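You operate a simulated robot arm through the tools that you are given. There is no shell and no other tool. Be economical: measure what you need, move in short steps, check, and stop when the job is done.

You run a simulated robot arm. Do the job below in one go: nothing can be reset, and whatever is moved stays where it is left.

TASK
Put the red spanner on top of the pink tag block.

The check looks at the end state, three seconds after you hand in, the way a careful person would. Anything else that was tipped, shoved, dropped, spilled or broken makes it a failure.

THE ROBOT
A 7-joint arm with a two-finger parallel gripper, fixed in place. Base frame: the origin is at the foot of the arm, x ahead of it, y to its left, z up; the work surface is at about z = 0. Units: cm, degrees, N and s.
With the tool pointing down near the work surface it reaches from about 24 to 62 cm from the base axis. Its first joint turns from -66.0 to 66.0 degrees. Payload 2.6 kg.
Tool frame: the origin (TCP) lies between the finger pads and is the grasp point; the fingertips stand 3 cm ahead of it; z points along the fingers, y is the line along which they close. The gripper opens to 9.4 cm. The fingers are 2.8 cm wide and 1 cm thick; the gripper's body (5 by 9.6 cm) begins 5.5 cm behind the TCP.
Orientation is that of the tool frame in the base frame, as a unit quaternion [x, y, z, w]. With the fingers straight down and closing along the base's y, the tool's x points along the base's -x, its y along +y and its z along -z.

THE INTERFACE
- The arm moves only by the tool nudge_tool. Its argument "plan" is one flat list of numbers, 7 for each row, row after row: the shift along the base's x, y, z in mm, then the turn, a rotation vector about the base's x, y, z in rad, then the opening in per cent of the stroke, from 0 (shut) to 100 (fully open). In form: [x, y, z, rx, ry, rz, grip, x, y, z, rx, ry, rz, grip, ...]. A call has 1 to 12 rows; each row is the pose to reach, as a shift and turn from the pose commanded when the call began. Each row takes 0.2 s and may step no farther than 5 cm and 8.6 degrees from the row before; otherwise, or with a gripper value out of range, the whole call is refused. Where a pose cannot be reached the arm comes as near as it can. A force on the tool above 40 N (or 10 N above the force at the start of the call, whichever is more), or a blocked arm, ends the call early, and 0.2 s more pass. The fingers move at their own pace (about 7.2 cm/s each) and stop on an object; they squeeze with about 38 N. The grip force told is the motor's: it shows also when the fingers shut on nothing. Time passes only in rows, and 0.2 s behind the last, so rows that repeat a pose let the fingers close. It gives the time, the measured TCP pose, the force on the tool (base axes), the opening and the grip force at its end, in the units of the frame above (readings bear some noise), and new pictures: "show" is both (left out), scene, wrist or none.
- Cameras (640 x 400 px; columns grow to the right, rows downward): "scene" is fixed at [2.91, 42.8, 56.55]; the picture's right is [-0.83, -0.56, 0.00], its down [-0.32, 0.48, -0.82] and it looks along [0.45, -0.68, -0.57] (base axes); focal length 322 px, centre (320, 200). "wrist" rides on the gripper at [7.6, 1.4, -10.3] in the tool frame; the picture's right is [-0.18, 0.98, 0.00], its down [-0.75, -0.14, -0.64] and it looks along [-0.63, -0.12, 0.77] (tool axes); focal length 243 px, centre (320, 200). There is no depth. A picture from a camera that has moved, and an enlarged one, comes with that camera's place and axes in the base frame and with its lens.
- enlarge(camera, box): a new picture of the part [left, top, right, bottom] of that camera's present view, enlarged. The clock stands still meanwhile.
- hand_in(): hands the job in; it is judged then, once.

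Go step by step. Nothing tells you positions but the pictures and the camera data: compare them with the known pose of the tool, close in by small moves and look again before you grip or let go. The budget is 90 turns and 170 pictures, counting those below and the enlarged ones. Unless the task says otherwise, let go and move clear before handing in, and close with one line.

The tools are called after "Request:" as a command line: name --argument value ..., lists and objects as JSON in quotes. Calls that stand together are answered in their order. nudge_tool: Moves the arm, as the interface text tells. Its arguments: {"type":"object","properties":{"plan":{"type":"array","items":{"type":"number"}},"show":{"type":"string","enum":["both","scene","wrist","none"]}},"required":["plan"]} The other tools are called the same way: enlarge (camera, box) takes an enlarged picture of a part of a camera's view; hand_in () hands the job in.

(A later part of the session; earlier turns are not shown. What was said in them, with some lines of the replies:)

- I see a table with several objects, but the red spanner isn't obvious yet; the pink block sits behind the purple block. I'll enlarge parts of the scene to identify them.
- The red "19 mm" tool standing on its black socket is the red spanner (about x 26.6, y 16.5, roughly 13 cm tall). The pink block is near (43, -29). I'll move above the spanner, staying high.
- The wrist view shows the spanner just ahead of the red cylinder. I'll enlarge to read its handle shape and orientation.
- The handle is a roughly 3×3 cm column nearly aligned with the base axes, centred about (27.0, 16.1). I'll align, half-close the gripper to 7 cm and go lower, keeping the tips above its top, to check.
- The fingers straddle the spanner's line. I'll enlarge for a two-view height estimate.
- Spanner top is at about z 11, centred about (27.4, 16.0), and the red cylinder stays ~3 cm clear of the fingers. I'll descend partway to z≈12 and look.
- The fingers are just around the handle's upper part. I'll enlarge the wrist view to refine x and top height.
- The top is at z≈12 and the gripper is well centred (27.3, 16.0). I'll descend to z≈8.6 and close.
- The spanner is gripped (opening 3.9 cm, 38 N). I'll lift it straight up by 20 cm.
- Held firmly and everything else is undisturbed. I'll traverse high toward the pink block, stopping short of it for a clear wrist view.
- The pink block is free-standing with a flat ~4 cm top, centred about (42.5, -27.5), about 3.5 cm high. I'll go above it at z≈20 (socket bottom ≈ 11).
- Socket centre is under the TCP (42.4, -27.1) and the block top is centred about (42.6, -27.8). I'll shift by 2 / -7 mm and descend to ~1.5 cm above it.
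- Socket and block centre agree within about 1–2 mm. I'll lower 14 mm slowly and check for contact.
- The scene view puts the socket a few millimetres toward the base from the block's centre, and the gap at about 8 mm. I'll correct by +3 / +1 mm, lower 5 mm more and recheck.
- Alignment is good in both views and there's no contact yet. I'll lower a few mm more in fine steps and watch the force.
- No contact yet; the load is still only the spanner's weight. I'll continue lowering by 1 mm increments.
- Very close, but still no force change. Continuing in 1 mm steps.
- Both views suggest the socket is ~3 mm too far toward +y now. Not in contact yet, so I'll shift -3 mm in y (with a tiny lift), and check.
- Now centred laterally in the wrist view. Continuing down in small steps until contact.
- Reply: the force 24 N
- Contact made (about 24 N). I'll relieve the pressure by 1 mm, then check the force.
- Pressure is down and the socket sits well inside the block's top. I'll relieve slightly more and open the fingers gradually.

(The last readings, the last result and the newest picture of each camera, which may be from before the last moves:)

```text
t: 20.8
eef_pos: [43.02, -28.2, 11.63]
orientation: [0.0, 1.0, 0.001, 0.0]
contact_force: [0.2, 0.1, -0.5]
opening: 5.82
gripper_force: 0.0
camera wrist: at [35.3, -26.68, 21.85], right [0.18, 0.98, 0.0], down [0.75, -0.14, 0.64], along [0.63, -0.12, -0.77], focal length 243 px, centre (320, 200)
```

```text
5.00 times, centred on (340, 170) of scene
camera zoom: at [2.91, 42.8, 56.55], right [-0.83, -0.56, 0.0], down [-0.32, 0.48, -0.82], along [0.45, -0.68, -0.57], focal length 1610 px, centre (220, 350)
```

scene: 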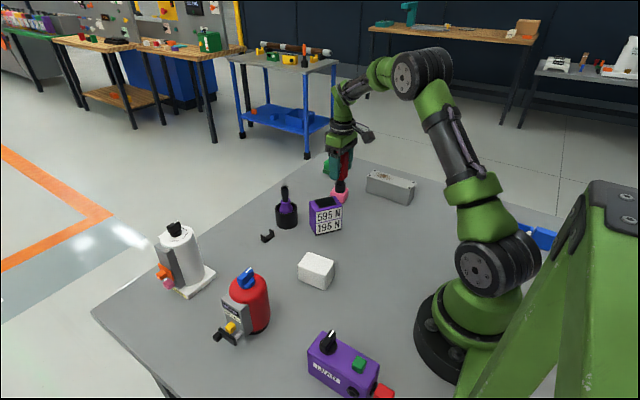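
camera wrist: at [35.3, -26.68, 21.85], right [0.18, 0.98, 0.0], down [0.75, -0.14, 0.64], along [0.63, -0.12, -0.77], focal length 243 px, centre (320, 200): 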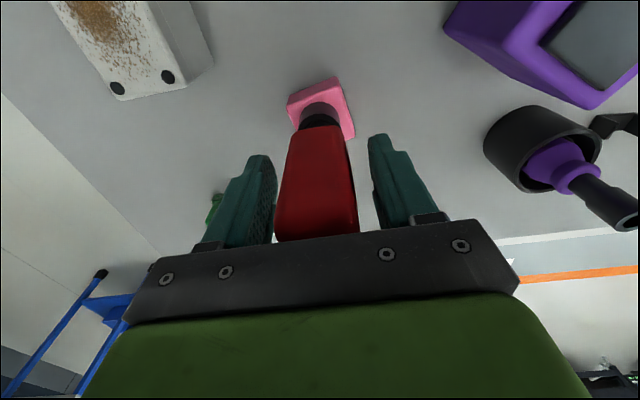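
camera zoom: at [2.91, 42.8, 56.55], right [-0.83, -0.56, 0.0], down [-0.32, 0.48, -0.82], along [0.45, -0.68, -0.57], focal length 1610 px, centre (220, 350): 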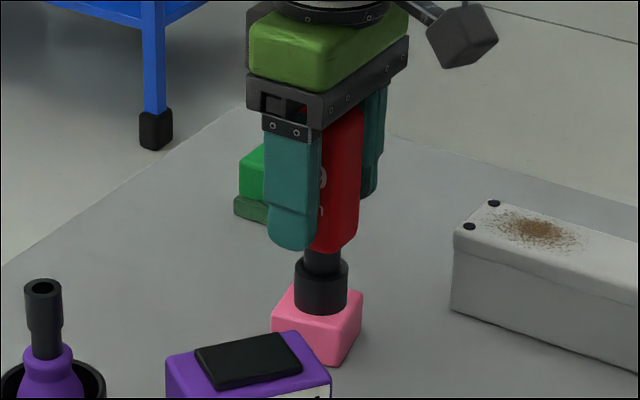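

The spanner stands free with the fingers open. I'll open a bit more and retreat straight up.

Request:
nudge_tool --plan '[0, 0, 0, 0, 0, 0, 75, 0, 0, 0, 0, 0, 0, 75, 0, 0, 15, 0, 0, 0, 75, 0, 0, 40, 0, 0, 0, 75, 0, 0, 75, 0, 0, 0, 75, 0, 0, 110, 0, 0, 0, 75, 0, 0, 140, 0, 0, 0, 75, 0, 0, 150, 0, 0, 0, 75]'

Request:
enlarge --camera "scene" --box '[300, 130, 380, 210]'

```text
t: 22.6
eef_pos: [43.13, -28.18, 26.48]
orientation: [0.0, 1.0, 0.0, 0.0]
contact_force: [-0.6, 0.4, -0.2]
opening: 7.04
gripper_force: 0.0
camera wrist: at [35.42, -26.8, 36.7], right [0.18, 0.98, 0.0], down [0.75, -0.14, 0.64], along [0.63, -0.12, -0.77], focal length 243 px, centre (320, 200)
```

scene: 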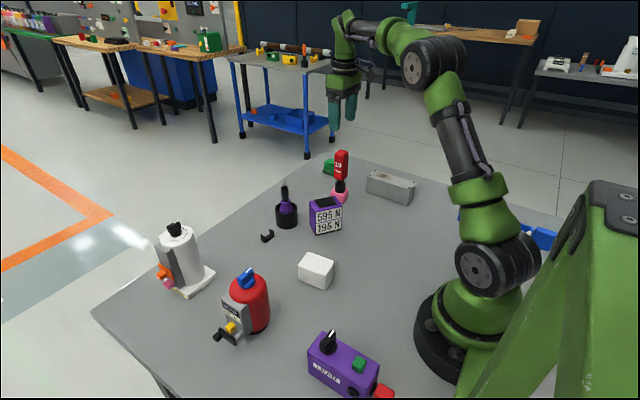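
wrist: 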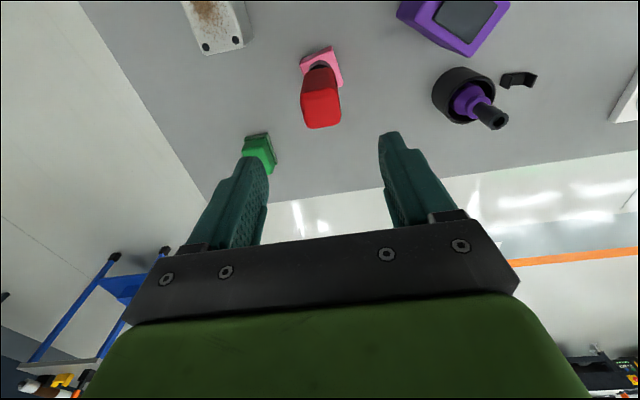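

```text
5.00 times, centred on (340, 170) of scene
camera zoom: at [2.91, 42.8, 56.55], right [-0.83, -0.56, 0.0], down [-0.32, 0.48, -0.82], along [0.45, -0.68, -0.57], focal length 1610 px, centre (220, 350)
```

zoom: 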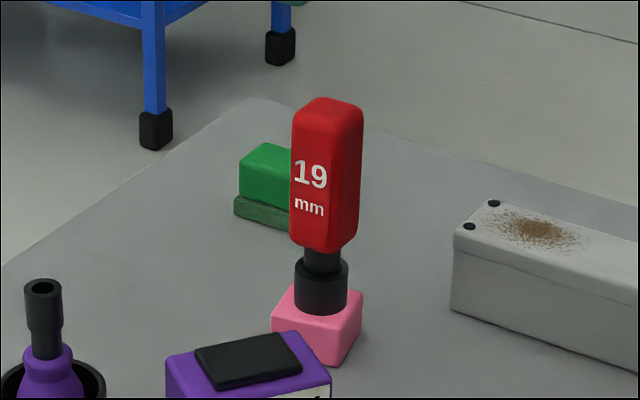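

The spanner stands upright and steady on the pink block, the gripper is clear, and nothing else has moved. Handing in.

Request:
hand_in

```text
The job is handed in.
```

The red 19 mm spanner is standing upright on top of the pink tag block. The gripper let go and moved clear, and I saw nothing else disturbed in the last pictures.
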